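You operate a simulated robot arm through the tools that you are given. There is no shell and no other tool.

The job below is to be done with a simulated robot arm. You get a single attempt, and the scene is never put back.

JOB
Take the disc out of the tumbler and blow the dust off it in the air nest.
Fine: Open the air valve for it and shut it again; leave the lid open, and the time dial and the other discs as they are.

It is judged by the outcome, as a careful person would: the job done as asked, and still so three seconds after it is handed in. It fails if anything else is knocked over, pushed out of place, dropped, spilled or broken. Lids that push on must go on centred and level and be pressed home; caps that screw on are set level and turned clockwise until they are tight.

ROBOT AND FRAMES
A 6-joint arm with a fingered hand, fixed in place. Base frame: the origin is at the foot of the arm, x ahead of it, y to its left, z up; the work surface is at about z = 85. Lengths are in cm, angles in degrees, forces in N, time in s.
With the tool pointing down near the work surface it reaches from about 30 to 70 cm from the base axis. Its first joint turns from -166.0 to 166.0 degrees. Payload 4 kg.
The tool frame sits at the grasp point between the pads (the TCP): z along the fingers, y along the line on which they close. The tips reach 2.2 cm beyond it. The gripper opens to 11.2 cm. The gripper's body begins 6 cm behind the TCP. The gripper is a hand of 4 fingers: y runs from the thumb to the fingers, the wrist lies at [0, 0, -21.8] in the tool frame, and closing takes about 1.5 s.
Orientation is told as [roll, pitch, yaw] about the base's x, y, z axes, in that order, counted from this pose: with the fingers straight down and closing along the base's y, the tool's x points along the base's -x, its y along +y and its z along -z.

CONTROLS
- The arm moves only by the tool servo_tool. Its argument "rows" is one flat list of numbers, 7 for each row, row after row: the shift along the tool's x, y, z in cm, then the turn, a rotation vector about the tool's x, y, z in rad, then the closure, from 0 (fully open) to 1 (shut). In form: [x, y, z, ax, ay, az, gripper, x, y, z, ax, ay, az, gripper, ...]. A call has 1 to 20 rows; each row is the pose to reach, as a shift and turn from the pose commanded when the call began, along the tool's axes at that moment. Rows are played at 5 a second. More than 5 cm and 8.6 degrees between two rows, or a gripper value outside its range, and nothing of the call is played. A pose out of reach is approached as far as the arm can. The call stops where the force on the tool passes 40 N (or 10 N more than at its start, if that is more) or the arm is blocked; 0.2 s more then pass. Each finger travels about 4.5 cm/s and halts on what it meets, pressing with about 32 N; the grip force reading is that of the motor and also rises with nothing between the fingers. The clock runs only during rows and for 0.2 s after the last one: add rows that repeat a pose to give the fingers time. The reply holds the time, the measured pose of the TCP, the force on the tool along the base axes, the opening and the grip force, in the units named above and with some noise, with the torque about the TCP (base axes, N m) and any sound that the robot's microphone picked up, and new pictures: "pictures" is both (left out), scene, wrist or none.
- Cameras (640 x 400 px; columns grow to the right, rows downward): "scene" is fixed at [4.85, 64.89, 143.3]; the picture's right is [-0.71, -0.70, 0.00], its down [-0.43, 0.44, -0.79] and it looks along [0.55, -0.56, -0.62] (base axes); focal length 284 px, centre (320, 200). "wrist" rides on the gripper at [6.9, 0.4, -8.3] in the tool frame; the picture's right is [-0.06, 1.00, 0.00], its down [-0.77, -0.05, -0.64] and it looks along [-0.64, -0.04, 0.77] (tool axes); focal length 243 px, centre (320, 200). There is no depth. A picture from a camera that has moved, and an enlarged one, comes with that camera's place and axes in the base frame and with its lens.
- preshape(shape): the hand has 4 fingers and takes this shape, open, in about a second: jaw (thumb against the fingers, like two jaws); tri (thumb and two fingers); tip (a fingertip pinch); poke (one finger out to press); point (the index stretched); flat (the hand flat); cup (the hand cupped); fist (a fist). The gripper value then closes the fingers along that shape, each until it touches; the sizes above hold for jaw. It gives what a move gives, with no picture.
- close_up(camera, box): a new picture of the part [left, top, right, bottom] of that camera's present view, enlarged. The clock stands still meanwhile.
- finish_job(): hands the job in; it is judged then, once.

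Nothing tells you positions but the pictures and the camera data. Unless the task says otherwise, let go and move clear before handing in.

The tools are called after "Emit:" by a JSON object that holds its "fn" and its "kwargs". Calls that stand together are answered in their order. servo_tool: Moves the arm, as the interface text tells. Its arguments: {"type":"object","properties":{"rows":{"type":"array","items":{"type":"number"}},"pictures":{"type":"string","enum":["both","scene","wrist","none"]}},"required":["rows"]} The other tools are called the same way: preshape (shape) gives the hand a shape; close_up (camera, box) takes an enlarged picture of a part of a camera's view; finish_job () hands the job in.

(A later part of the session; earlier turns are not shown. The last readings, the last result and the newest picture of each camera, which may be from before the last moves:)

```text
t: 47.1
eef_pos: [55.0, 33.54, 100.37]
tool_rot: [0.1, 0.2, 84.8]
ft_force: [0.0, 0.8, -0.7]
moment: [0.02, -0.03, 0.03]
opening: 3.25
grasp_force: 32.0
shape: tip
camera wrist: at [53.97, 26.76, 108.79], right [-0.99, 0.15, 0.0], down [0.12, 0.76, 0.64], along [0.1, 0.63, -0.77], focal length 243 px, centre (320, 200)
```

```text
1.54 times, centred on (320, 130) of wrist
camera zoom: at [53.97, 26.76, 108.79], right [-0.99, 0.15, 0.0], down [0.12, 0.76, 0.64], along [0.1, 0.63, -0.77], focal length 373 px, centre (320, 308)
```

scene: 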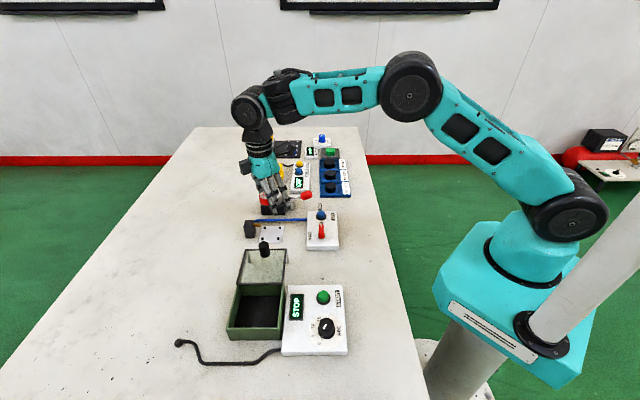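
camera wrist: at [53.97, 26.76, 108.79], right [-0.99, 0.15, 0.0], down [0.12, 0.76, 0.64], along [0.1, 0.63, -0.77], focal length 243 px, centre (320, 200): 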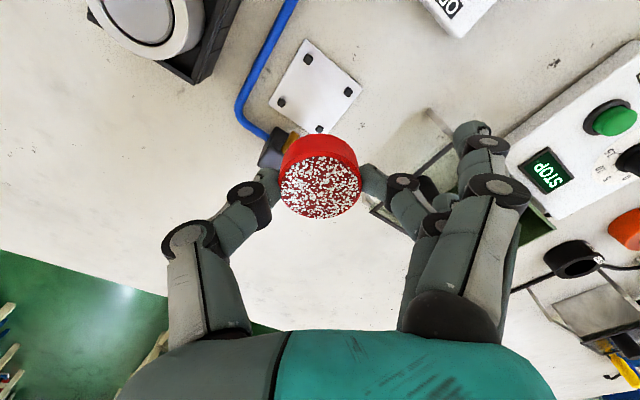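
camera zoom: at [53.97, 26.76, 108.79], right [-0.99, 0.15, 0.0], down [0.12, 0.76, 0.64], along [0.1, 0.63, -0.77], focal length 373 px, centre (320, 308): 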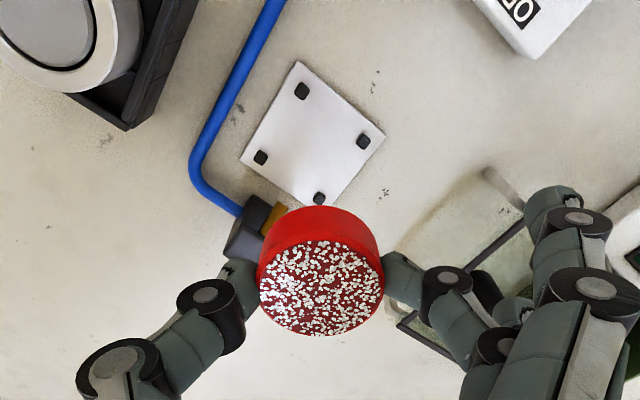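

From the wrist view the nest centre is about (55.5, 33.45), so I need to shift 0.53 cm toward the thumb side. I'll correct that, descend to z ≈ 94 and look again.

Emit:
{"fn": "servo_tool", "kwargs": {"rows": [0, -0.27, 1, 0, 0, 0, 1, -0.03, -0.53, 2.5, 0, 0, 0, 1, -0.03, -0.53, 4, 0, 0, 0, 1, -0.03, -0.53, 5.5, 0, 0, 0, 1, -0.03, -0.53, 6.5, 0, 0, 0, 1, -0.03, -0.53, 6.5, 0, 0, 0, 1], "pictures": "both"}}

Emit:
{"fn": "close_up", "kwargs": {"camera": "wrist", "box": [200, 40, 440, 260]}}

Emit:
{"fn": "close_up", "kwargs": {"camera": "scene", "box": [230, 180, 350, 260]}}

```text
t: 48.5
eef_pos: [55.53, 33.67, 93.89]
tool_rot: [0.0, 0.0, 85.0]
ft_force: [-0.8, 0.2, 0.3]
moment: [0.01, 0.0, 0.01]
opening: 3.24
grasp_force: 32.1
shape: tip
camera wrist: at [54.47, 26.79, 102.25], right [-0.99, 0.15, 0.0], down [0.12, 0.76, 0.64], along [0.1, 0.63, -0.77], focal length 243 px, centre (320, 200)
```

scene: 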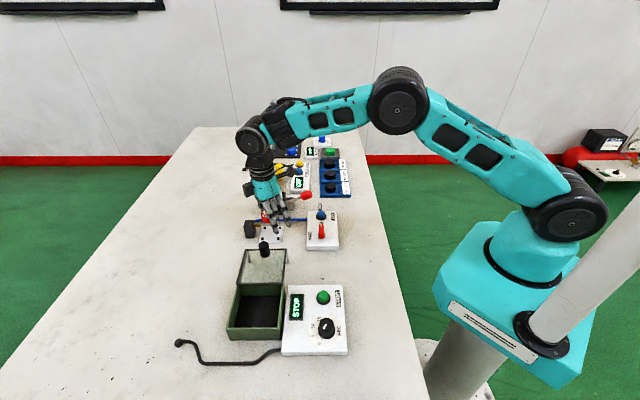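
wrist: 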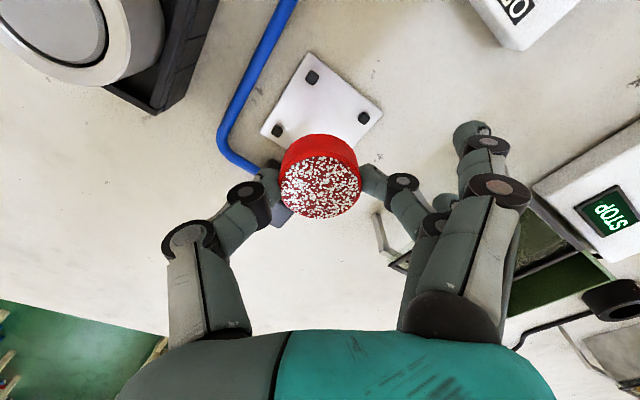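

```text
1.82 times, centred on (320, 150) of wrist
camera zoom: at [54.47, 26.79, 102.25], right [-0.99, 0.15, 0.0], down [0.12, 0.76, 0.64], along [0.1, 0.63, -0.77], focal length 441 px, centre (320, 291)
```

zoom: 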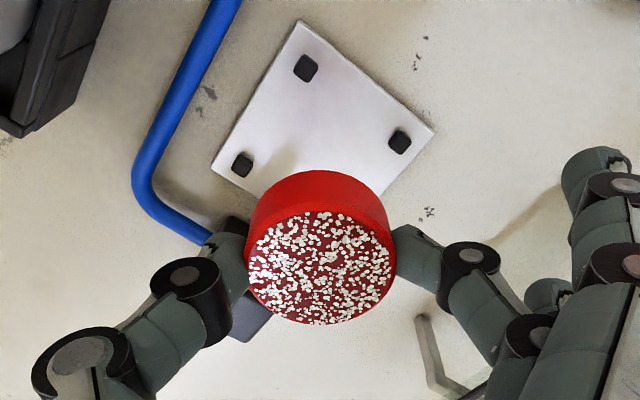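

```text
5.00 times, centred on (290, 220) of scene
camera zoom: at [4.85, 64.89, 143.3], right [-0.71, -0.7, 0.0], down [-0.43, 0.44, -0.79], along [0.55, -0.56, -0.62], focal length 1417 px, centre (470, 100)
```

zoom: 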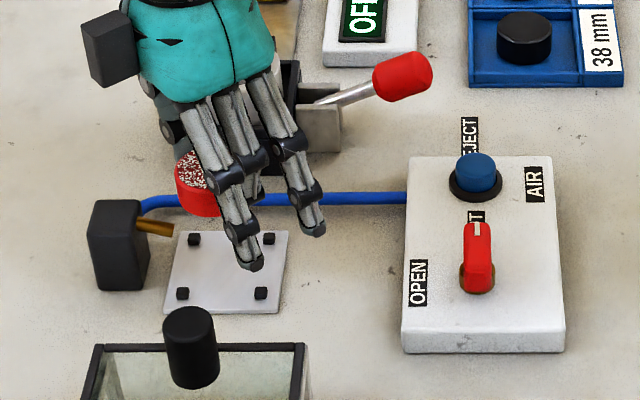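

The disc sits within a millimetre of the nest centre. I'll lower to about 1 cm above the plate and check the nozzle clearance.

Emit:
{"fn": "servo_tool", "kwargs": {"rows": [0.05, -0.02, 1, 0, 0, 0, 1, 0.05, -0.02, 2, 0, 0, 0, 1, 0.05, -0.02, 3, 0, 0, 0, 1, 0.05, -0.02, 4, 0, 0, 0, 1, 0.05, -0.02, 4.6, 0, 0, 0, 1, 0.05, -0.02, 4.6, 0, 0, 0, 1], "pictures": "both"}}

Emit:
{"fn": "close_up", "kwargs": {"camera": "wrist", "box": [200, 60, 440, 280]}}

Emit:
{"fn": "close_up", "kwargs": {"camera": "scene", "box": [230, 195, 310, 255]}}

```text
t: 49.9
eef_pos: [55.32, 33.55, 89.36]
tool_rot: [0.0, 0.1, 84.8]
ft_force: [1.3, -0.5, -0.2]
moment: [0.03, 0.01, 0.01]
opening: 3.27
grasp_force: 32.4
shape: tip
camera wrist: at [54.44, 26.69, 97.7], right [-0.99, 0.15, 0.0], down [0.12, 0.76, 0.64], along [0.1, 0.63, -0.77], focal length 243 px, centre (320, 200)
```

scene: 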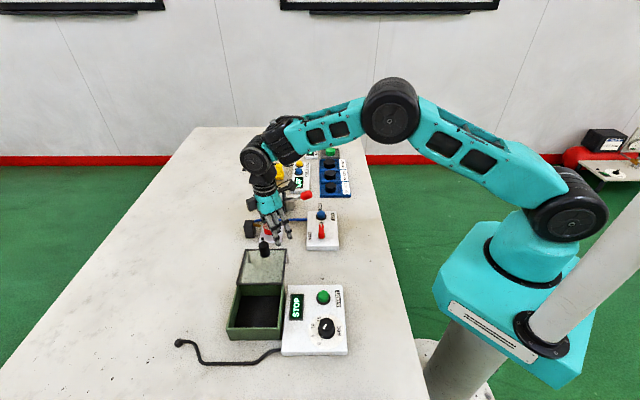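
wrist: 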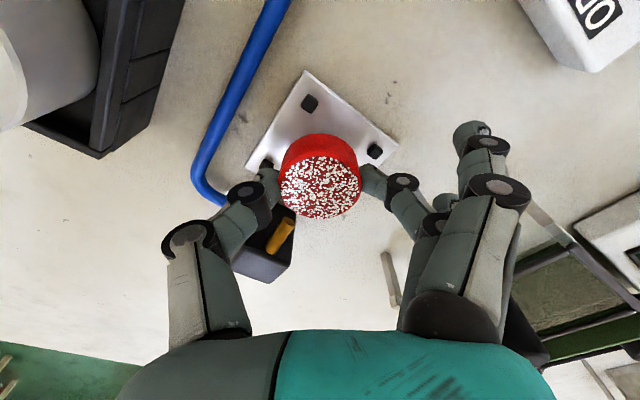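

```text
1.82 times, centred on (320, 170) of wrist
camera zoom: at [54.44, 26.69, 97.7], right [-0.99, 0.15, 0.0], down [0.12, 0.76, 0.64], along [0.1, 0.63, -0.77], focal length 441 px, centre (320, 254)
```

zoom: 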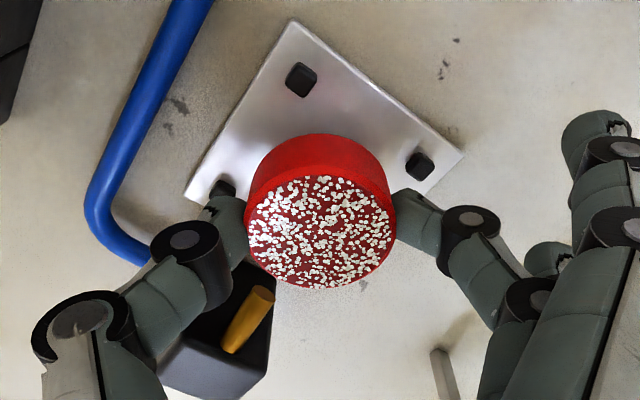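

```text
6.67 times, centred on (270, 225) of scene
camera zoom: at [4.85, 64.89, 143.3], right [-0.71, -0.7, 0.0], down [-0.43, 0.44, -0.79], along [0.55, -0.56, -0.62], focal length 1890 px, centre (653, 33)
```

zoom: 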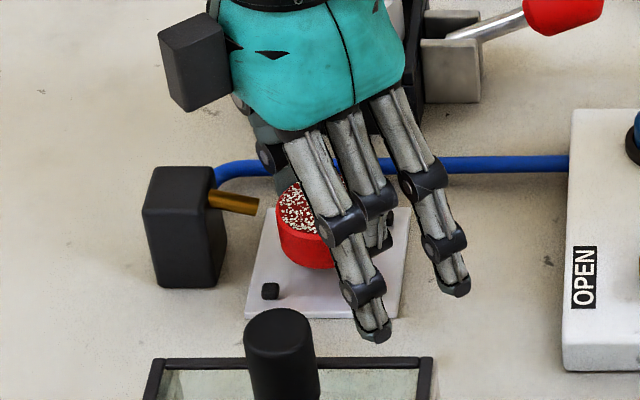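

Clearances look good, so I'll lower the last centimetre in small steps and watch the force.

Emit:
{"fn": "servo_tool", "kwargs": {"rows": [-0.05, -0.05, 0.3, 0, 0, 0, 1, -0.05, -0.05, 0.6, 0, 0, 0, 1, -0.05, -0.05, 0.85, 0, 0, 0, 1, -0.05, -0.05, 0.85, 0, 0, 0, 1], "pictures": "wrist"}}

Emit:
{"fn": "close_up", "kwargs": {"camera": "scene", "box": [230, 195, 310, 255]}}

```text
t: 50.9
eef_pos: [55.47, 33.5, 88.49]
tool_rot: [-0.1, 0.1, 84.8]
ft_force: [-1.5, -0.5, -0.9]
moment: [-0.02, -0.01, -0.05]
opening: 3.26
grasp_force: 32.3
shape: tip
camera wrist: at [54.46, 26.71, 96.81], right [-0.99, 0.15, 0.0], down [0.12, 0.76, 0.64], along [0.1, 0.63, -0.77], focal length 243 px, centre (320, 200)
```

wrist: 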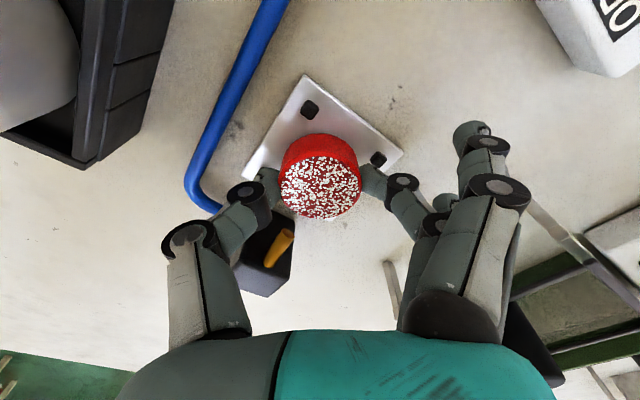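

```text
6.67 times, centred on (270, 225) of scene
camera zoom: at [4.85, 64.89, 143.3], right [-0.71, -0.7, 0.0], down [-0.43, 0.44, -0.79], along [0.55, -0.56, -0.62], focal length 1890 px, centre (653, 33)
```

zoom: 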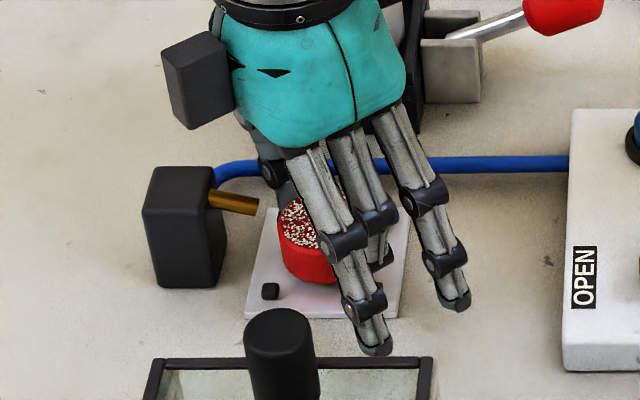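

No contact yet, so I'll ease down 0.2 cm more.

Emit:
{"fn": "servo_tool", "kwargs": {"rows": [0, 0, 0.1, 0, 0, 0, 1, 0, 0, 0.2, 0, 0, 0, 1, 0, 0, 0.2, 0, 0, 0, 1], "pictures": "none"}}

```text
t: 51.7
eef_pos: [55.52, 33.53, 88.36]
tool_rot: [0.0, 0.1, 84.9]
ft_force: [-0.1, 0.1, -0.5]
moment: [-0.02, 0.02, -0.02]
opening: 3.26
grasp_force: 31.6
shape: tip
```

Emit:
{"fn": "servo_tool", "kwargs": {"rows": [0, 0, 0.08, 0, 0, 0, 1, 0, 0, 0.15, 0, 0, 0, 1, 0, 0, 0.15, 0, 0, 0, 1], "pictures": "none"}}

```text
t: 52.5
eef_pos: [55.61, 33.55, 88.14]
tool_rot: [-0.1, 0.1, 84.8]
ft_force: [0.5, -0.4, 3.9]
moment: [0.01, -0.13, -0.06]
opening: 3.28
grasp_force: 32.2
shape: tip
```

A light contact of about 4 N. I'll check whether the disc is seated flat on the plate.

Emit:
{"fn": "close_up", "kwargs": {"camera": "wrist", "box": [240, 60, 420, 240]}}

Emit:
{"fn": "close_up", "kwargs": {"camera": "scene", "box": [250, 205, 300, 245]}}

```text
2.22 times, centred on (330, 150) of wrist
camera zoom: at [54.48, 26.7, 96.52], right [-0.99, 0.15, 0.0], down [0.12, 0.76, 0.64], along [0.1, 0.63, -0.77], focal length 539 px, centre (298, 311)
```

zoom: 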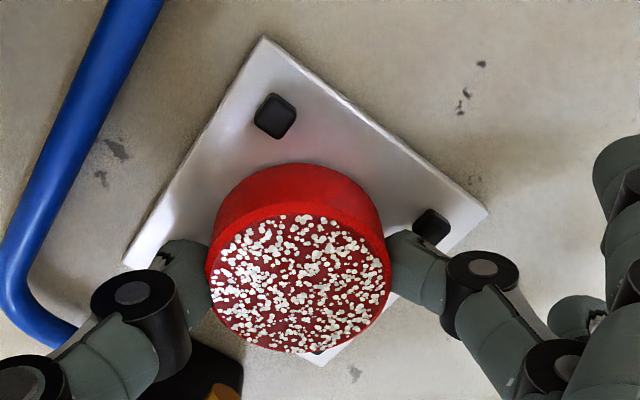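

```text
10.00 times, centred on (275, 225) of scene
camera zoom: at [4.85, 64.89, 143.3], right [-0.71, -0.7, 0.0], down [-0.43, 0.44, -0.79], along [0.55, -0.56, -0.62], focal length 2835 px, centre (770, -50)
```

zoom: 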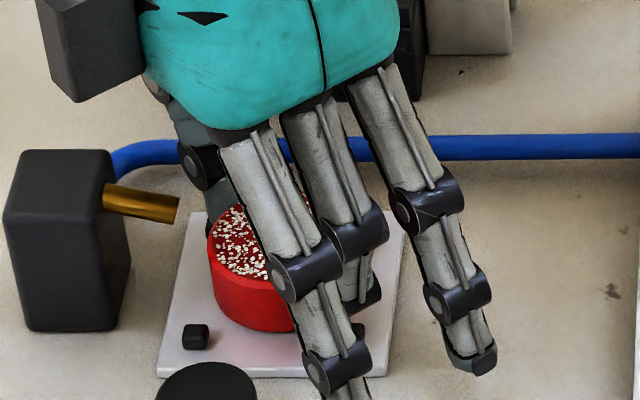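

Emit:
{"fn": "servo_tool", "kwargs": {"rows": [0, 0, 0.05, 0, 0, 0, 1, 0, 0, 0.08, 0, 0, 0, 1, 0, 0, 0.08, 0, 0, 0, 1], "pictures": "none"}}

```text
t: 53.3
eef_pos: [55.61, 33.49, 88.18]
tool_rot: [-0.1, 0.0, 84.8]
ft_force: [2.4, -1.3, 15.8]
moment: [-0.03, -0.42, -0.05]
opening: 3.32
grasp_force: 32.0
shape: tip
```

Contact is confirmed under the disc, with the force centred about 2 cm off axis at its rim. I'll relieve the pressure slightly and open the pinch.

Emit:
{"fn": "servo_tool", "kwargs": {"rows": [0, 0, -0.08, 0, 0, 0, 1, 0, 0, -0.08, 0, 0, 0, 0.7, 0, 0, -0.08, 0, 0, 0, 0.62, 0, 0, -0.08, 0, 0, 0, 0.58, 0, 0, -0.08, 0, 0, 0, 0.56, 0, 0, -0.08, 0, 0, 0, 0.56], "pictures": "both"}}

Emit:
{"fn": "close_up", "kwargs": {"camera": "wrist", "box": [200, 60, 440, 280]}}

Emit:
{"fn": "close_up", "kwargs": {"camera": "scene", "box": [230, 195, 310, 255]}}

```text
t: 54.7
eef_pos: [55.54, 33.6, 88.02]
tool_rot: [0.1, 0.1, 84.9]
ft_force: [0.2, 0.0, 6.0]
moment: [0.04, -0.16, -0.02]
opening: 4.21
grasp_force: 0.0
shape: tip
camera wrist: at [54.45, 26.66, 96.47], right [-0.99, 0.15, 0.0], down [0.12, 0.76, 0.64], along [0.1, 0.63, -0.77], focal length 243 px, centre (320, 200)
```

scene: 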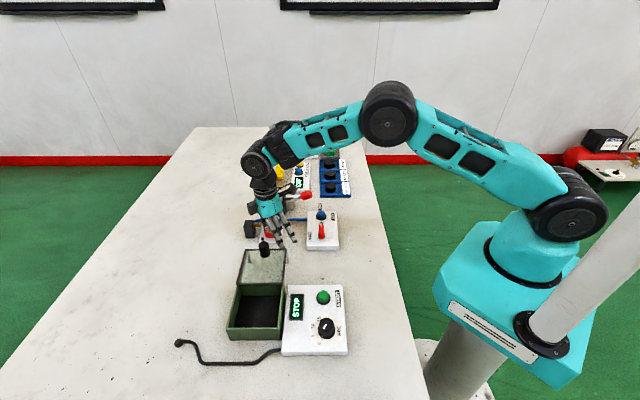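
wrist: 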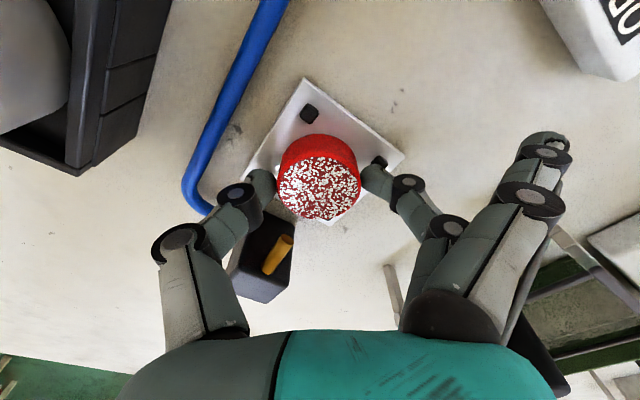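

```text
1.82 times, centred on (320, 170) of wrist
camera zoom: at [54.45, 26.66, 96.47], right [-0.99, 0.15, 0.0], down [0.12, 0.76, 0.64], along [0.1, 0.63, -0.77], focal length 441 px, centre (320, 254)
```

zoom: 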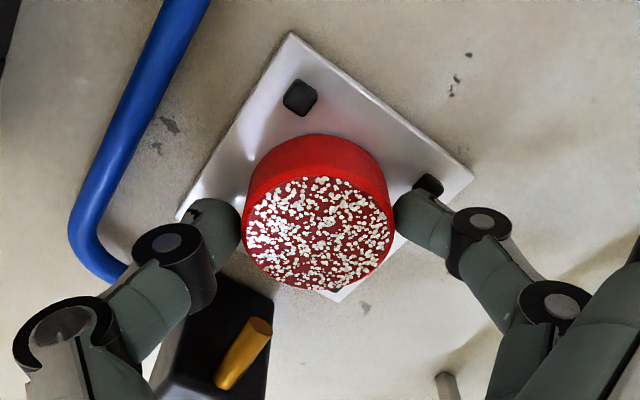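

```text
6.67 times, centred on (270, 225) of scene
camera zoom: at [4.85, 64.89, 143.3], right [-0.71, -0.7, 0.0], down [-0.43, 0.44, -0.79], along [0.55, -0.56, -0.62], focal length 1890 px, centre (653, 33)
```

zoom: 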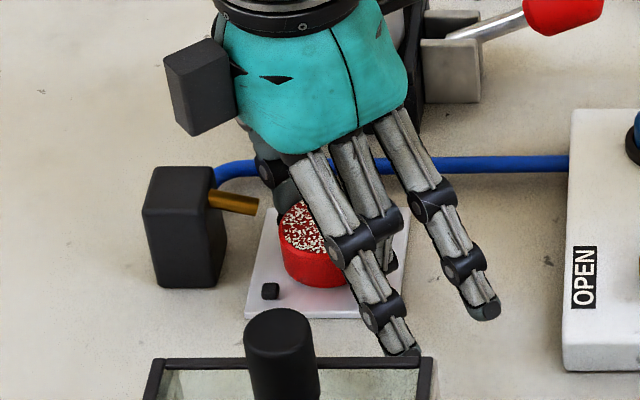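

The grip is released, and the remaining upward force looks like the thumb tip on a peg. I'll rise a little while finishing opening.

Emit:
{"fn": "servo_tool", "kwargs": {"rows": [0, 0, -0.15, 0, 0, 0, 0.56, 0, 0, -0.3, 0, 0, 0, 0.54, 0, 0, -0.3, 0, 0, 0, 0.54, 0, 0, -0.3, 0, 0, 0, 0.54], "pictures": "both"}}

Emit:
{"fn": "close_up", "kwargs": {"camera": "wrist", "box": [200, 60, 440, 280]}}

Emit:
{"fn": "close_up", "kwargs": {"camera": "scene", "box": [230, 195, 310, 255]}}

```text
t: 55.7
eef_pos: [55.63, 33.56, 88.45]
tool_rot: [0.0, 0.0, 84.9]
ft_force: [-0.4, 0.4, -0.7]
moment: [-0.01, -0.01, 0.04]
opening: 5.09
grasp_force: 0.1
shape: tip
camera wrist: at [54.46, 26.69, 96.79], right [-0.99, 0.15, 0.0], down [0.12, 0.76, 0.64], along [0.1, 0.63, -0.77], focal length 243 px, centre (320, 200)
```

scene: 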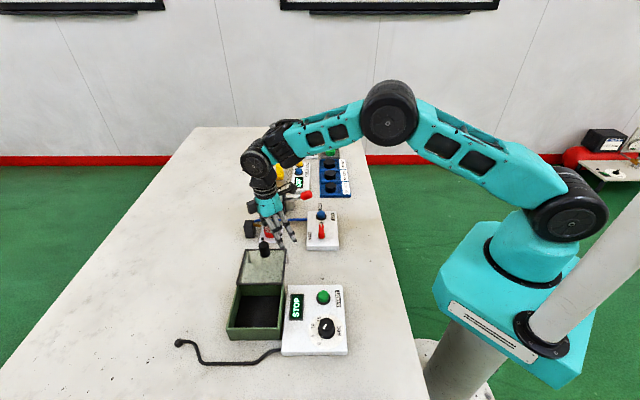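
wrist: 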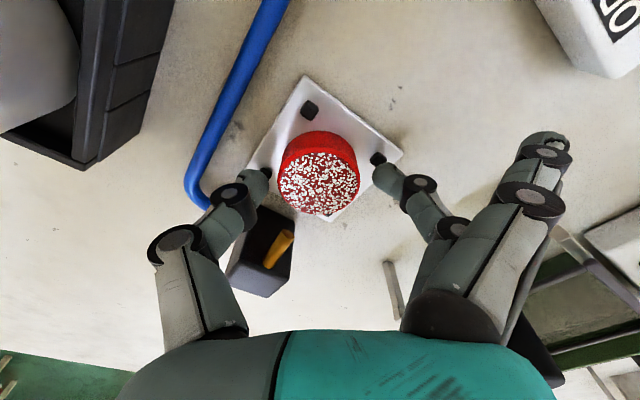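

```text
1.82 times, centred on (320, 170) of wrist
camera zoom: at [54.46, 26.69, 96.79], right [-0.99, 0.15, 0.0], down [0.12, 0.76, 0.64], along [0.1, 0.63, -0.77], focal length 441 px, centre (320, 254)
```

zoom: 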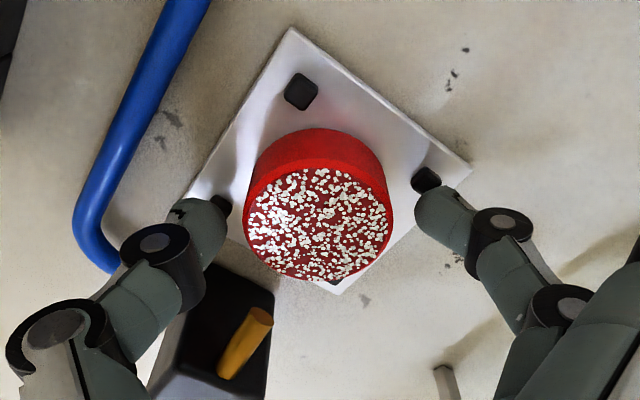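

```text
6.67 times, centred on (270, 225) of scene
camera zoom: at [4.85, 64.89, 143.3], right [-0.71, -0.7, 0.0], down [-0.43, 0.44, -0.79], along [0.55, -0.56, -0.62], focal length 1890 px, centre (653, 33)
```

zoom: 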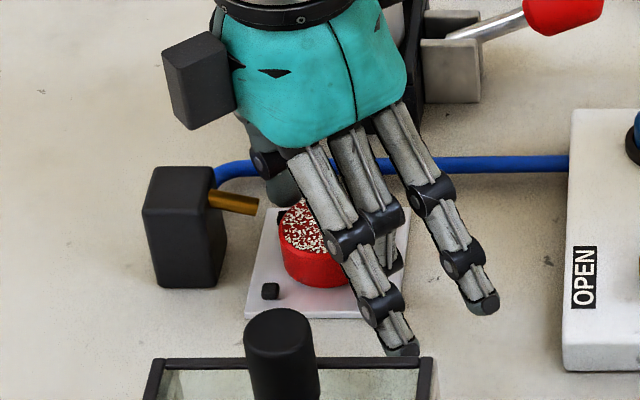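

The disc sits flat and centred between the pegs. I'll rise straight up, clear of it, then go to the valve.

Emit:
{"fn": "servo_tool", "kwargs": {"rows": [0, 0, -0.5, 0, 0, 0, 0.54, 0, 0, -1.2, 0, 0, 0, 0.54, 0, 0, -2.2, 0, 0, 0, 0.54, 0, 0, -4, 0, 0, 0, 0.54, 0, 0, -7, 0, 0, 0, 0.54, 0, 0, -10, 0, 0, 0, 0.54, 0, 0, -12, 0, 0, 0, 0.54], "pictures": "both"}}

Emit:
{"fn": "close_up", "kwargs": {"camera": "scene", "box": [230, 195, 310, 255]}}

Emit:
{"fn": "preshape", "kwargs": {"shape": "jaw"}}

```text
t: 57.3
eef_pos: [55.38, 33.5, 100.31]
tool_rot: [0.0, 0.0, 84.9]
ft_force: [-0.3, 0.1, 0.2]
moment: [-0.02, -0.05, -0.01]
opening: 5.08
grasp_force: 0.1
shape: tip
camera wrist: at [54.44, 26.7, 108.77], right [-0.99, 0.15, 0.0], down [0.12, 0.76, 0.64], along [0.1, 0.63, -0.77], focal length 243 px, centre (320, 200)
```

scene: 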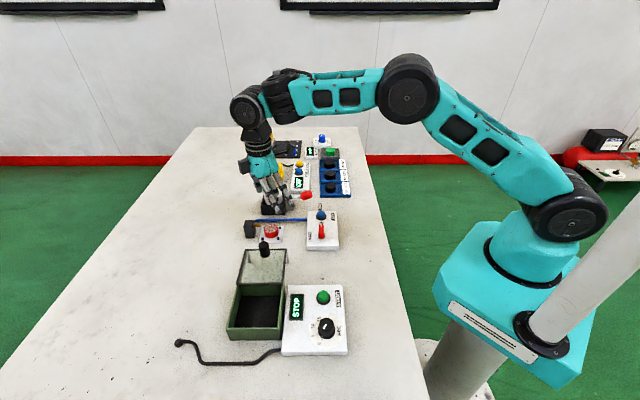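
wrist: 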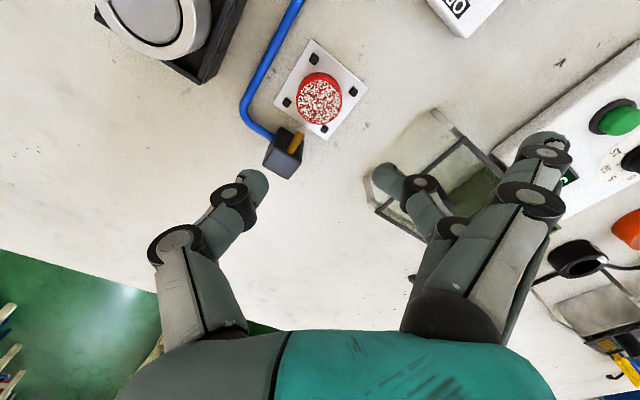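

```text
6.67 times, centred on (270, 225) of scene
camera zoom: at [4.85, 64.89, 143.3], right [-0.71, -0.7, 0.0], down [-0.43, 0.44, -0.79], along [0.55, -0.56, -0.62], focal length 1890 px, centre (653, 33)
```

zoom: 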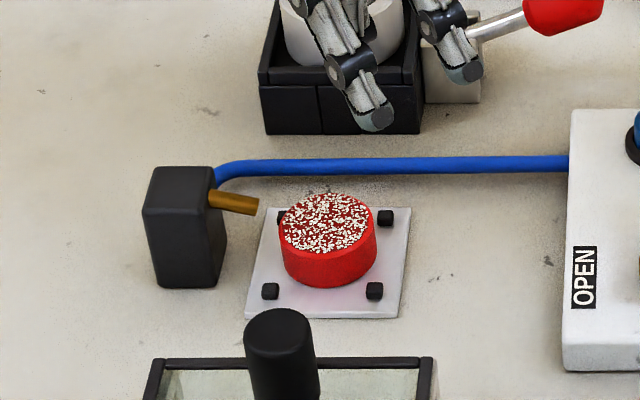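

```text
t: 58.2
eef_pos: [55.5, 33.52, 100.43]
tool_rot: [0.0, 0.0, 84.9]
ft_force: [0.6, -0.7, -0.1]
moment: [-0.01, -0.01, 0.0]
opening: 11.2
grasp_force: 0.1
shape: jaw
```

The disc is flat in the nest. Next I'll move over the valve, turning to yaw −45° so the fingers close across the red bar.

Emit:
{"fn": "servo_tool", "kwargs": {"rows": [0.57, 0.63, 0, 0, 0, 0.134, 0, 1.14, 1.27, 0, 0, 0, 0.267, 0, 1.71, 1.9, 0, 0, 0, 0.401, 0, 2.28, 2.54, 0, 0, 0, 0.534, 0, 2.85, 3.17, 0, 0, 0, 0.668, 0, 3.42, 3.8, 0, 0, 0, 0.801, 0, 3.99, 4.44, 0, 0, 0, 0.935, 0, 4.56, 5.07, 0, 0, 0, 1.068, 0, 5.14, 5.71, 0, 0, 0, 1.202, 0, 5.71, 6.34, 0, 0, 0, 1.335, 0, 6.28, 6.98, 0, 0, 0, 1.469, 0, 6.85, 7.61, 0, 0, 0, 1.602, 0, 7.42, 8.24, 0, 0, 0, 1.736, 0, 7.99, 8.88, 0, 0, 0, 1.869, 0, 8.56, 9.51, 0, 0, 0, 2.003, 0, 9.13, 10.15, 0, 0, 0, 2.136, 0, 9.7, 10.78, 0, 0, 0, 2.27, 0, 9.7, 10.78, 0, 0, 0, 2.27, 0], "pictures": "both"}}

Emit:
{"fn": "close_up", "kwargs": {"camera": "wrist", "box": [220, 0, 420, 200]}}

```text
t: 62.0
eef_pos: [43.96, 24.8, 100.5]
tool_rot: [-0.1, -0.2, -45.2]
ft_force: [-0.3, 0.1, -0.6]
moment: [0.02, -0.01, 0.04]
opening: 11.19
grasp_force: 0.1
shape: jaw
camera wrist: at [39.38, 30.11, 108.82], right [0.75, 0.66, 0.0], down [0.5, -0.58, 0.64], along [0.42, -0.49, -0.77], focal length 243 px, centre (320, 200)
```

scene: 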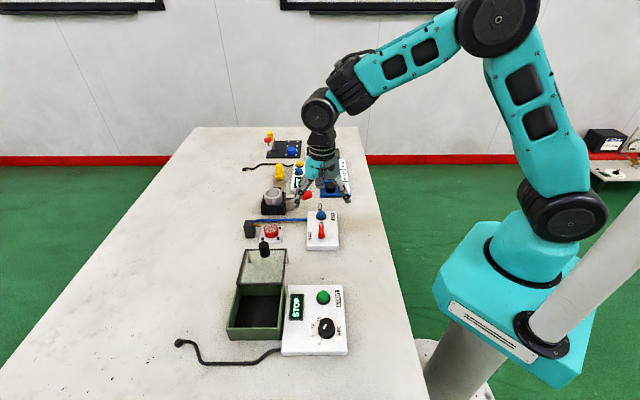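
wrist: 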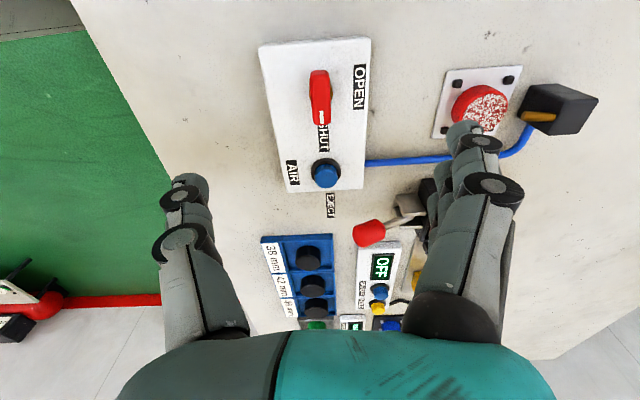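

```text
2.00 times, centred on (320, 100) of wrist
camera zoom: at [39.38, 30.11, 108.82], right [0.75, 0.66, 0.0], down [0.5, -0.58, 0.64], along [0.42, -0.49, -0.77], focal length 485 px, centre (320, 400)
```

zoom: 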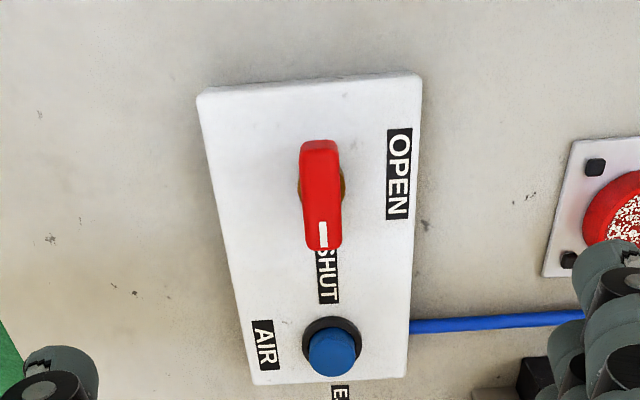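

The valve pivot is about 0.65 cm forward of the grasp point. I'll shift there and descend above the bar with the fingers half open.

Emit:
{"fn": "servo_tool", "kwargs": {"rows": [0.3, 0.02, 1.5, 0, 0, 0, 0.3, 0.65, 0.05, 3, 0, 0, 0, 0.55, 0.65, 0.05, 4.5, 0, 0, 0, 0.55, 0.65, 0.05, 6, 0, 0, 0, 0.55, 0.65, 0.05, 7.5, 0, 0, 0, 0.55, 0.65, 0.05, 7.5, 0, 0, 0, 0.55, 0.65, 0.05, 7.5, 0, 0, 0, 0.55], "pictures": "both"}}

Emit:
{"fn": "close_up", "kwargs": {"camera": "wrist", "box": [200, 40, 440, 260]}}

Emit:
{"fn": "close_up", "kwargs": {"camera": "scene", "box": [270, 170, 370, 260]}}

```text
t: 63.6
eef_pos: [43.47, 25.41, 92.84]
tool_rot: [-0.1, 0.0, -45.2]
ft_force: [-0.3, -0.8, 0.1]
moment: [0.0, -0.01, -0.02]
opening: 5.12
grasp_force: 0.0
shape: jaw
camera wrist: at [38.96, 30.62, 101.29], right [0.75, 0.66, 0.0], down [0.51, -0.58, 0.64], along [0.42, -0.49, -0.77], focal length 243 px, centre (320, 200)
```

scene: 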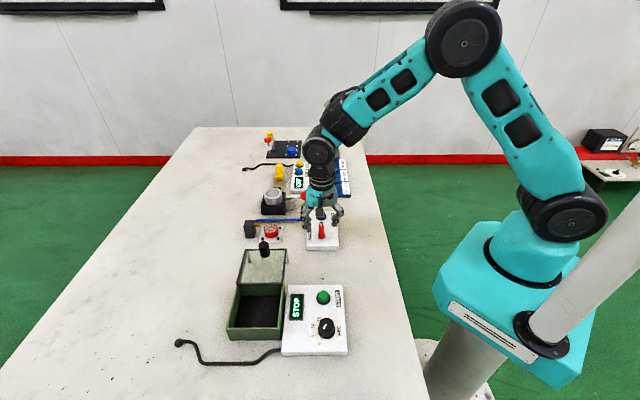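
wrist: 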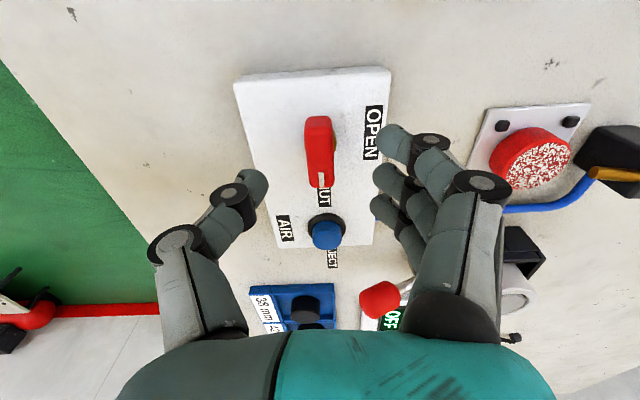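

```text
1.82 times, centred on (320, 150) of wrist
camera zoom: at [38.96, 30.62, 101.29], right [0.75, 0.66, 0.0], down [0.51, -0.58, 0.64], along [0.42, -0.49, -0.77], focal length 441 px, centre (320, 291)
```

zoom: 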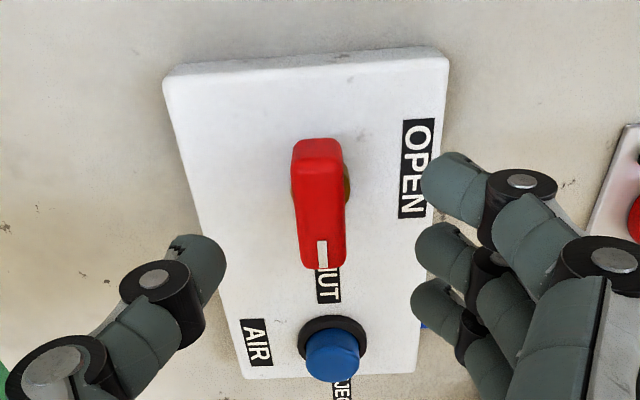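

```text
4.44 times, centred on (320, 215) of scene
camera zoom: at [4.85, 64.89, 143.3], right [-0.71, -0.7, 0.0], down [-0.43, 0.44, -0.79], along [0.55, -0.56, -0.62], focal length 1260 px, centre (320, 133)
```

zoom: 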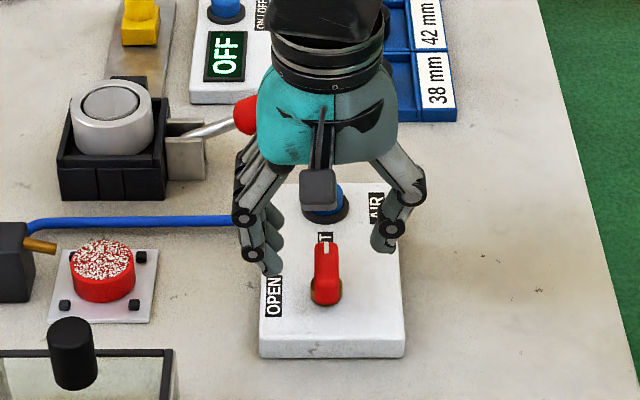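

I'll correct 0.22 cm back toward the pivot and lower the fingers around the bar, keeping the tips about 1 cm above the panel.

Emit:
{"fn": "servo_tool", "kwargs": {"rows": [-0.1, -0.02, 0.6, 0, 0, 0, 0.55, -0.22, -0.04, 1.3, 0, 0, 0, 0.55, -0.22, -0.04, 2.0, 0, 0, 0, 0.55, -0.22, -0.04, 2.6, 0, 0, 0, 0.55, -0.22, -0.04, 3.2, 0, 0, 0, 0.55, -0.22, -0.04, 3.2, 0, 0, 0, 0.55], "pictures": "both"}}

Emit:
{"fn": "close_up", "kwargs": {"camera": "wrist", "box": [200, 60, 440, 280]}}

Emit:
{"fn": "close_up", "kwargs": {"camera": "scene", "box": [280, 180, 360, 255]}}

```text
t: 65.0
eef_pos: [43.58, 25.19, 89.59]
tool_rot: [-0.2, -0.1, -45.2]
ft_force: [-0.3, 0.3, 0.3]
moment: [-0.01, 0.01, -0.04]
opening: 5.13
grasp_force: 0.0
shape: jaw
camera wrist: at [39.06, 30.41, 98.11], right [0.75, 0.66, 0.0], down [0.51, -0.58, 0.64], along [0.42, -0.49, -0.77], focal length 243 px, centre (320, 200)
```

scene: 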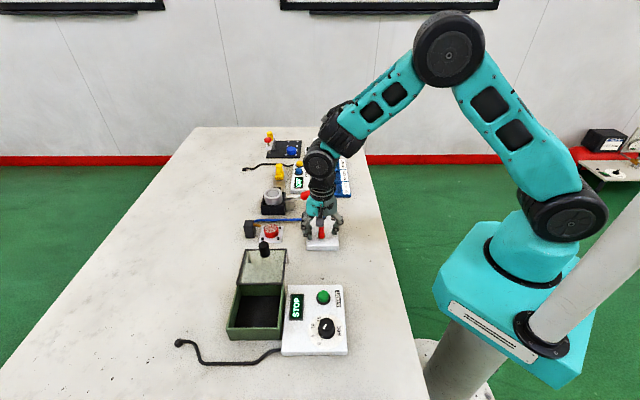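
wrist: 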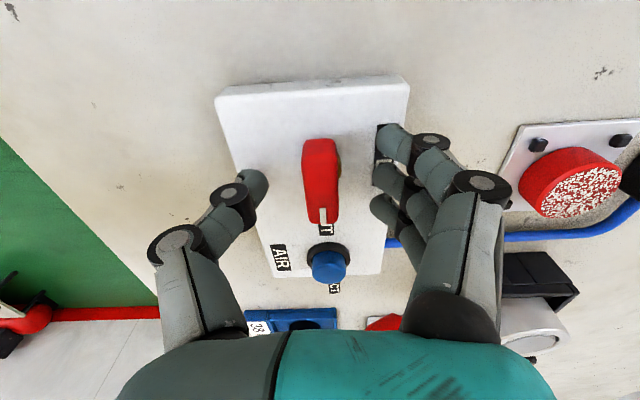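

```text
1.82 times, centred on (320, 170) of wrist
camera zoom: at [39.06, 30.41, 98.11], right [0.75, 0.66, 0.0], down [0.51, -0.58, 0.64], along [0.42, -0.49, -0.77], focal length 441 px, centre (320, 254)
```

zoom: 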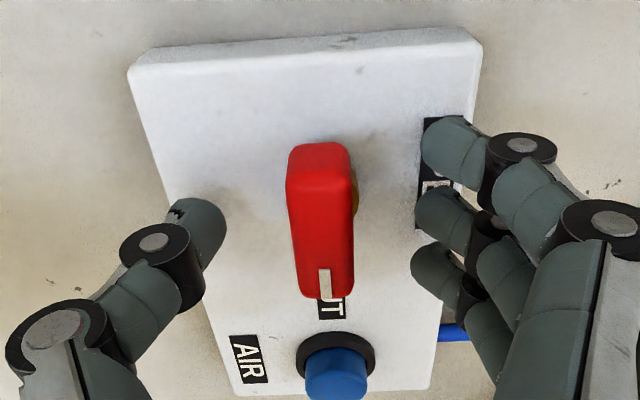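

```text
5.33 times, centred on (320, 218) of scene
camera zoom: at [4.85, 64.89, 143.3], right [-0.71, -0.7, 0.0], down [-0.43, 0.44, -0.79], along [0.55, -0.56, -0.62], focal length 1512 px, centre (320, 107)
```

zoom: 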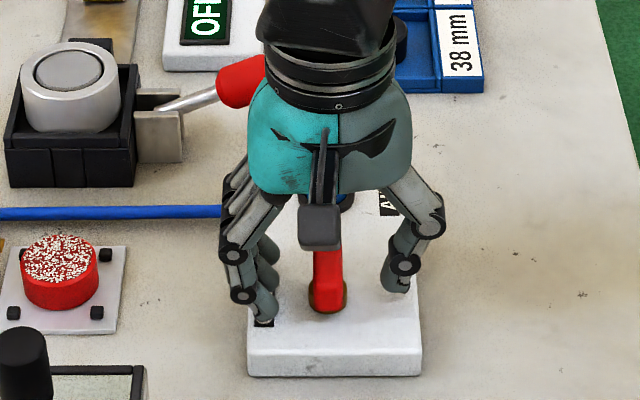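

The fingers straddle the bar. I'll close on it now.

Emit:
{"fn": "servo_tool", "kwargs": {"rows": [0, 0, 0, 0, 0, 0, 0.65, 0, 0, 0, 0, 0, 0, 0.75, 0, 0, 0, 0, 0, 0, 0.85, 0, 0, 0, 0, 0, 0, 0.95, 0, 0, 0, 0, 0, 0, 1, 0, 0, 0, 0, 0, 0, 1, 0, 0, 0, 0, 0, 0, 1], "pictures": "both"}}

Emit:
{"fn": "close_up", "kwargs": {"camera": "wrist", "box": [200, 60, 440, 280]}}

Emit:
{"fn": "close_up", "kwargs": {"camera": "scene", "box": [280, 180, 360, 255]}}

```text
t: 66.6
eef_pos: [43.57, 25.11, 89.71]
tool_rot: [-0.2, -0.1, -45.2]
ft_force: [1.3, -4.0, -3.7]
moment: [0.04, -0.05, -0.02]
opening: 0.73
grasp_force: 31.8
shape: jaw
camera wrist: at [39.08, 30.38, 98.11], right [0.75, 0.66, 0.0], down [0.5, -0.58, 0.64], along [0.42, -0.49, -0.77], focal length 243 px, centre (320, 200)
```

scene: 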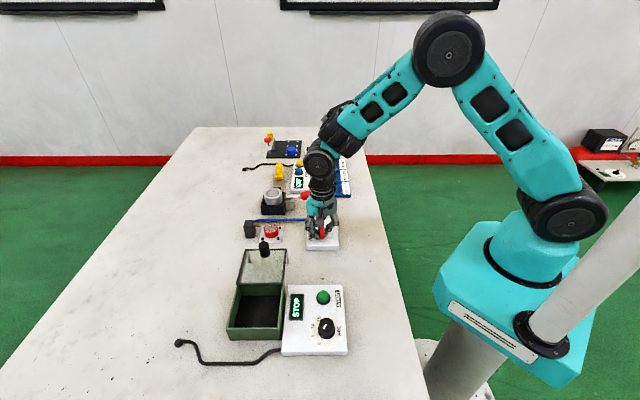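
wrist: 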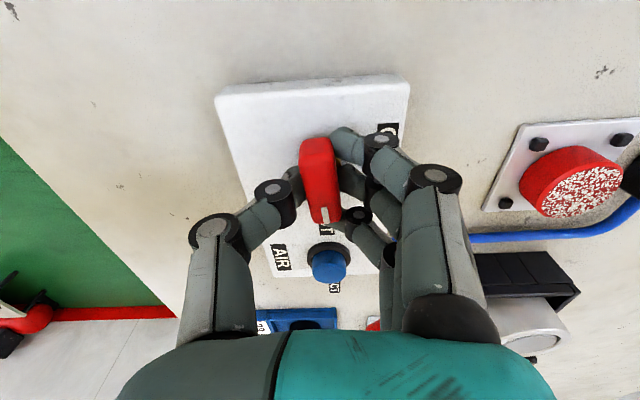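

```text
1.82 times, centred on (320, 170) of wrist
camera zoom: at [39.08, 30.38, 98.11], right [0.75, 0.66, 0.0], down [0.5, -0.58, 0.64], along [0.42, -0.49, -0.77], focal length 441 px, centre (320, 254)
```

zoom: 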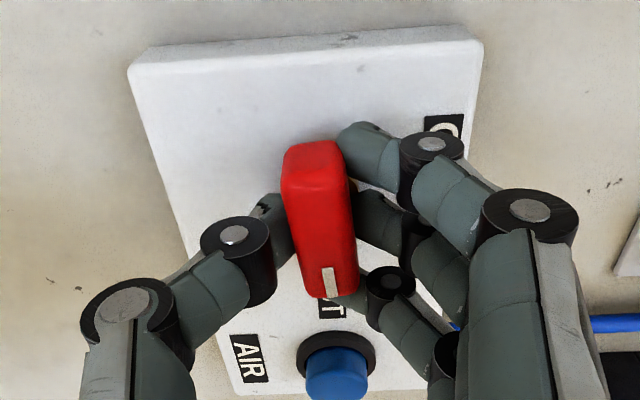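

```text
5.33 times, centred on (320, 218) of scene
camera zoom: at [4.85, 64.89, 143.3], right [-0.71, -0.7, 0.0], down [-0.43, 0.44, -0.79], along [0.55, -0.56, -0.62], focal length 1512 px, centre (320, 107)
```

zoom: 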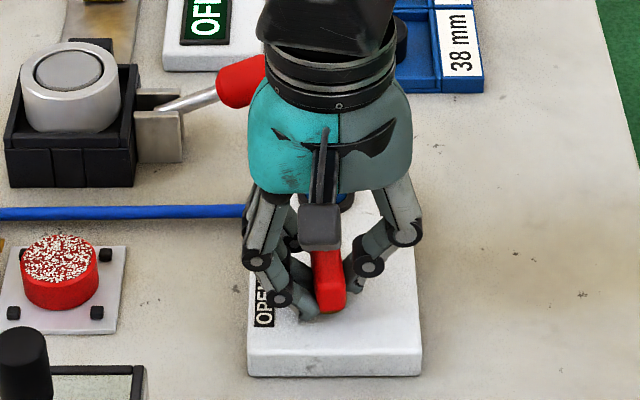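

The grip is firm. I'll turn it 20° counter-clockwise first and check the forces.

Emit:
{"fn": "servo_tool", "kwargs": {"rows": [0, 0, 0, 0, 0, -0.07, 1, 0, 0, 0, 0, 0, -0.14, 1, 0, 0, 0, 0, 0, -0.21, 1, 0, 0, 0, 0, 0, -0.28, 1, 0, 0, 0, 0, 0, -0.35, 1, 0, 0, 0, 0, 0, -0.35, 1], "pictures": "wrist"}}

Emit:
{"fn": "close_up", "kwargs": {"camera": "wrist", "box": [200, 60, 440, 280]}}

```text
t: 68.0
eef_pos: [43.67, 25.2, 89.75]
tool_rot: [-0.1, -0.1, -25.1]
ft_force: [11.9, -1.2, -2.8]
moment: [0.04, -0.18, -0.01]
opening: 0.75
grasp_force: 32.2
shape: jaw
camera wrist: at [37.61, 28.54, 98.11], right [0.48, 0.88, 0.0], down [0.67, -0.37, 0.64], along [0.56, -0.31, -0.77], focal length 243 px, centre (320, 200)
```

wrist: 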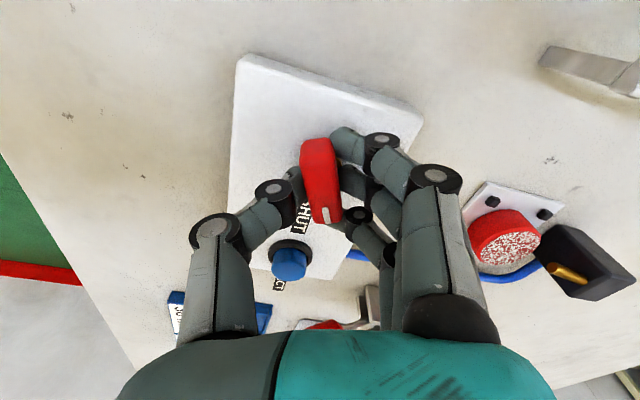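

```text
1.82 times, centred on (320, 170) of wrist
camera zoom: at [37.61, 28.54, 98.11], right [0.48, 0.88, 0.0], down [0.67, -0.37, 0.64], along [0.56, -0.31, -0.77], focal length 441 px, centre (320, 254)
```

zoom: 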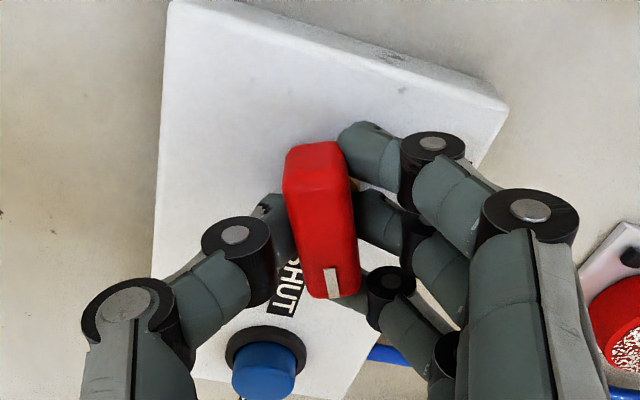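

The valve turns with me and the forces are small. I'll continue another 30°.

Emit:
{"fn": "servo_tool", "kwargs": {"rows": [-0.02, 0.01, 0, 0, 0, -0.075, 1, -0.04, 0.02, 0, 0, 0, -0.15, 1, -0.06, 0.03, 0, 0, 0, -0.225, 1, -0.06, 0.03, 0, 0, 0, -0.3, 1, -0.06, 0.03, 0, 0, 0, -0.375, 1, -0.06, 0.03, 0, 0, 0, -0.45, 1, -0.06, 0.03, 0, 0, 0, -0.524, 1, -0.06, 0.03, 0, 0, 0, -0.524, 1], "pictures": "wrist"}}

Emit:
{"fn": "close_up", "kwargs": {"camera": "wrist", "box": [200, 60, 440, 280]}}

```text
t: 69.8
eef_pos: [43.79, 25.28, 89.7]
tool_rot: [0.0, 0.0, 4.9]
ft_force: [21.3, 11.8, -2.3]
moment: [0.25, -0.25, -0.08]
opening: 0.68
grasp_force: 32.1
shape: jaw
camera wrist: at [36.83, 25.11, 98.12], right [-0.02, 1.0, 0.0], down [0.77, 0.02, 0.64], along [0.64, 0.01, -0.77], focal length 243 px, centre (320, 200)
```

wrist: 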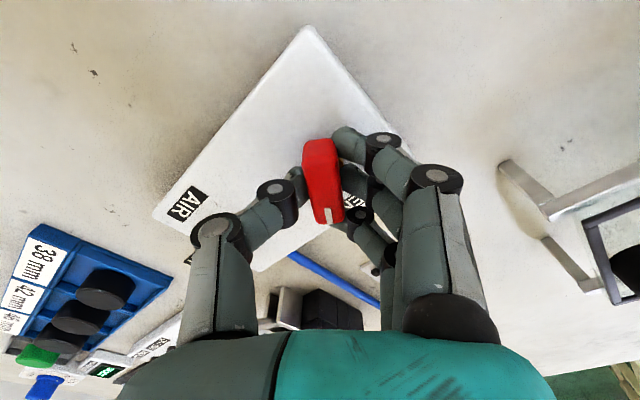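

```text
1.82 times, centred on (320, 170) of wrist
camera zoom: at [36.83, 25.11, 98.12], right [-0.02, 1.0, 0.0], down [0.77, 0.02, 0.64], along [0.64, 0.01, -0.77], focal length 441 px, centre (320, 254)
```

zoom: 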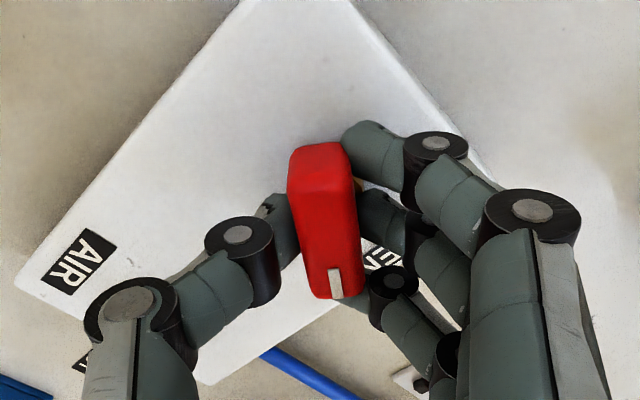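

The lateral force has risen to 24 N, so my centre is slightly off the pivot. I'll shift about 2 mm with the push and keep turning in small steps.

Emit:
{"fn": "servo_tool", "kwargs": {"rows": [-0.08, 0.05, 0, 0, 0, 0, 1, -0.16, 0.09, 0, 0, 0, 0, 1, -0.16, 0.09, 0, 0, 0, 0, 1], "pictures": "none"}}

```text
t: 70.6
eef_pos: [43.89, 25.26, 89.8]
tool_rot: [-0.2, 0.1, 4.9]
ft_force: [11.8, 4.6, 2.0]
moment: [0.2, -0.08, -0.05]
opening: 0.69
grasp_force: 31.7
shape: jaw
```

Emit:
{"fn": "servo_tool", "kwargs": {"rows": [-0.08, 0.03, 0, 0, 0, -0.06, 1, -0.16, 0.07, 0, 0, 0, -0.12, 1, -0.18, 0.08, 0, 0, 0, -0.18, 1, -0.2, 0.1, 0, 0, 0, -0.24, 1, -0.2, 0.1, 0, 0, 0, -0.3, 1, -0.2, 0.1, 0, 0, 0, -0.35, 1, -0.2, 0.1, 0, 0, 0, -0.35, 1], "pictures": "both"}}

Emit:
{"fn": "close_up", "kwargs": {"camera": "wrist", "box": [200, 60, 440, 280]}}

```text
t: 72.2
eef_pos: [44.0, 25.4, 89.82]
tool_rot: [-0.1, 0.2, 25.0]
ft_force: [-7.9, 4.0, 2.8]
moment: [0.08, 0.22, -0.02]
opening: 0.67
grasp_force: 31.7
shape: jaw
camera wrist: at [37.49, 22.91, 98.11], right [-0.36, 0.93, 0.0], down [0.72, 0.28, 0.64], along [0.6, 0.23, -0.77], focal length 243 px, centre (320, 200)
```

scene: 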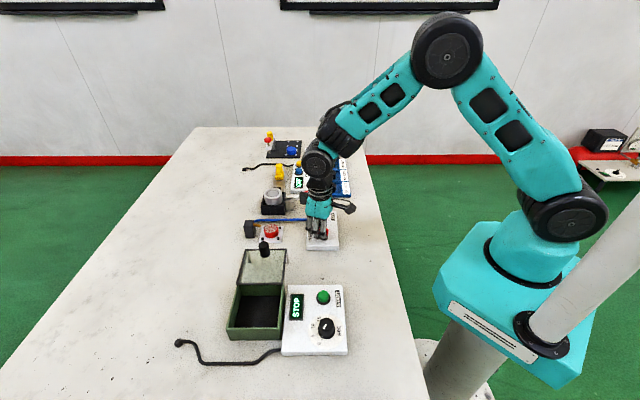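
wrist: 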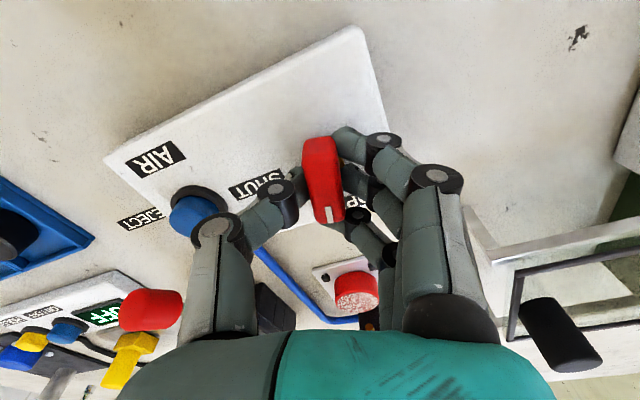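

```text
1.82 times, centred on (320, 170) of wrist
camera zoom: at [37.49, 22.91, 98.11], right [-0.36, 0.93, 0.0], down [0.72, 0.28, 0.64], along [0.6, 0.23, -0.77], focal length 441 px, centre (320, 254)
```

zoom: 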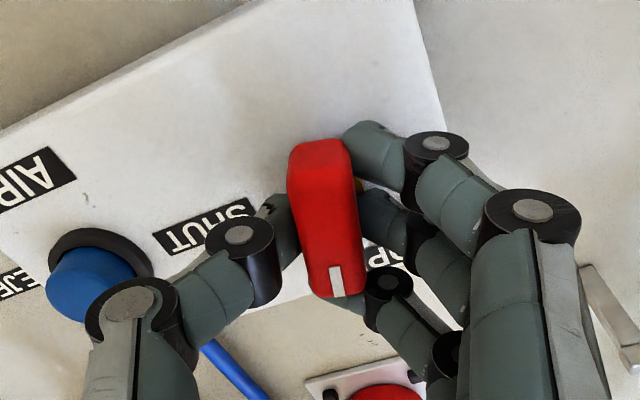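

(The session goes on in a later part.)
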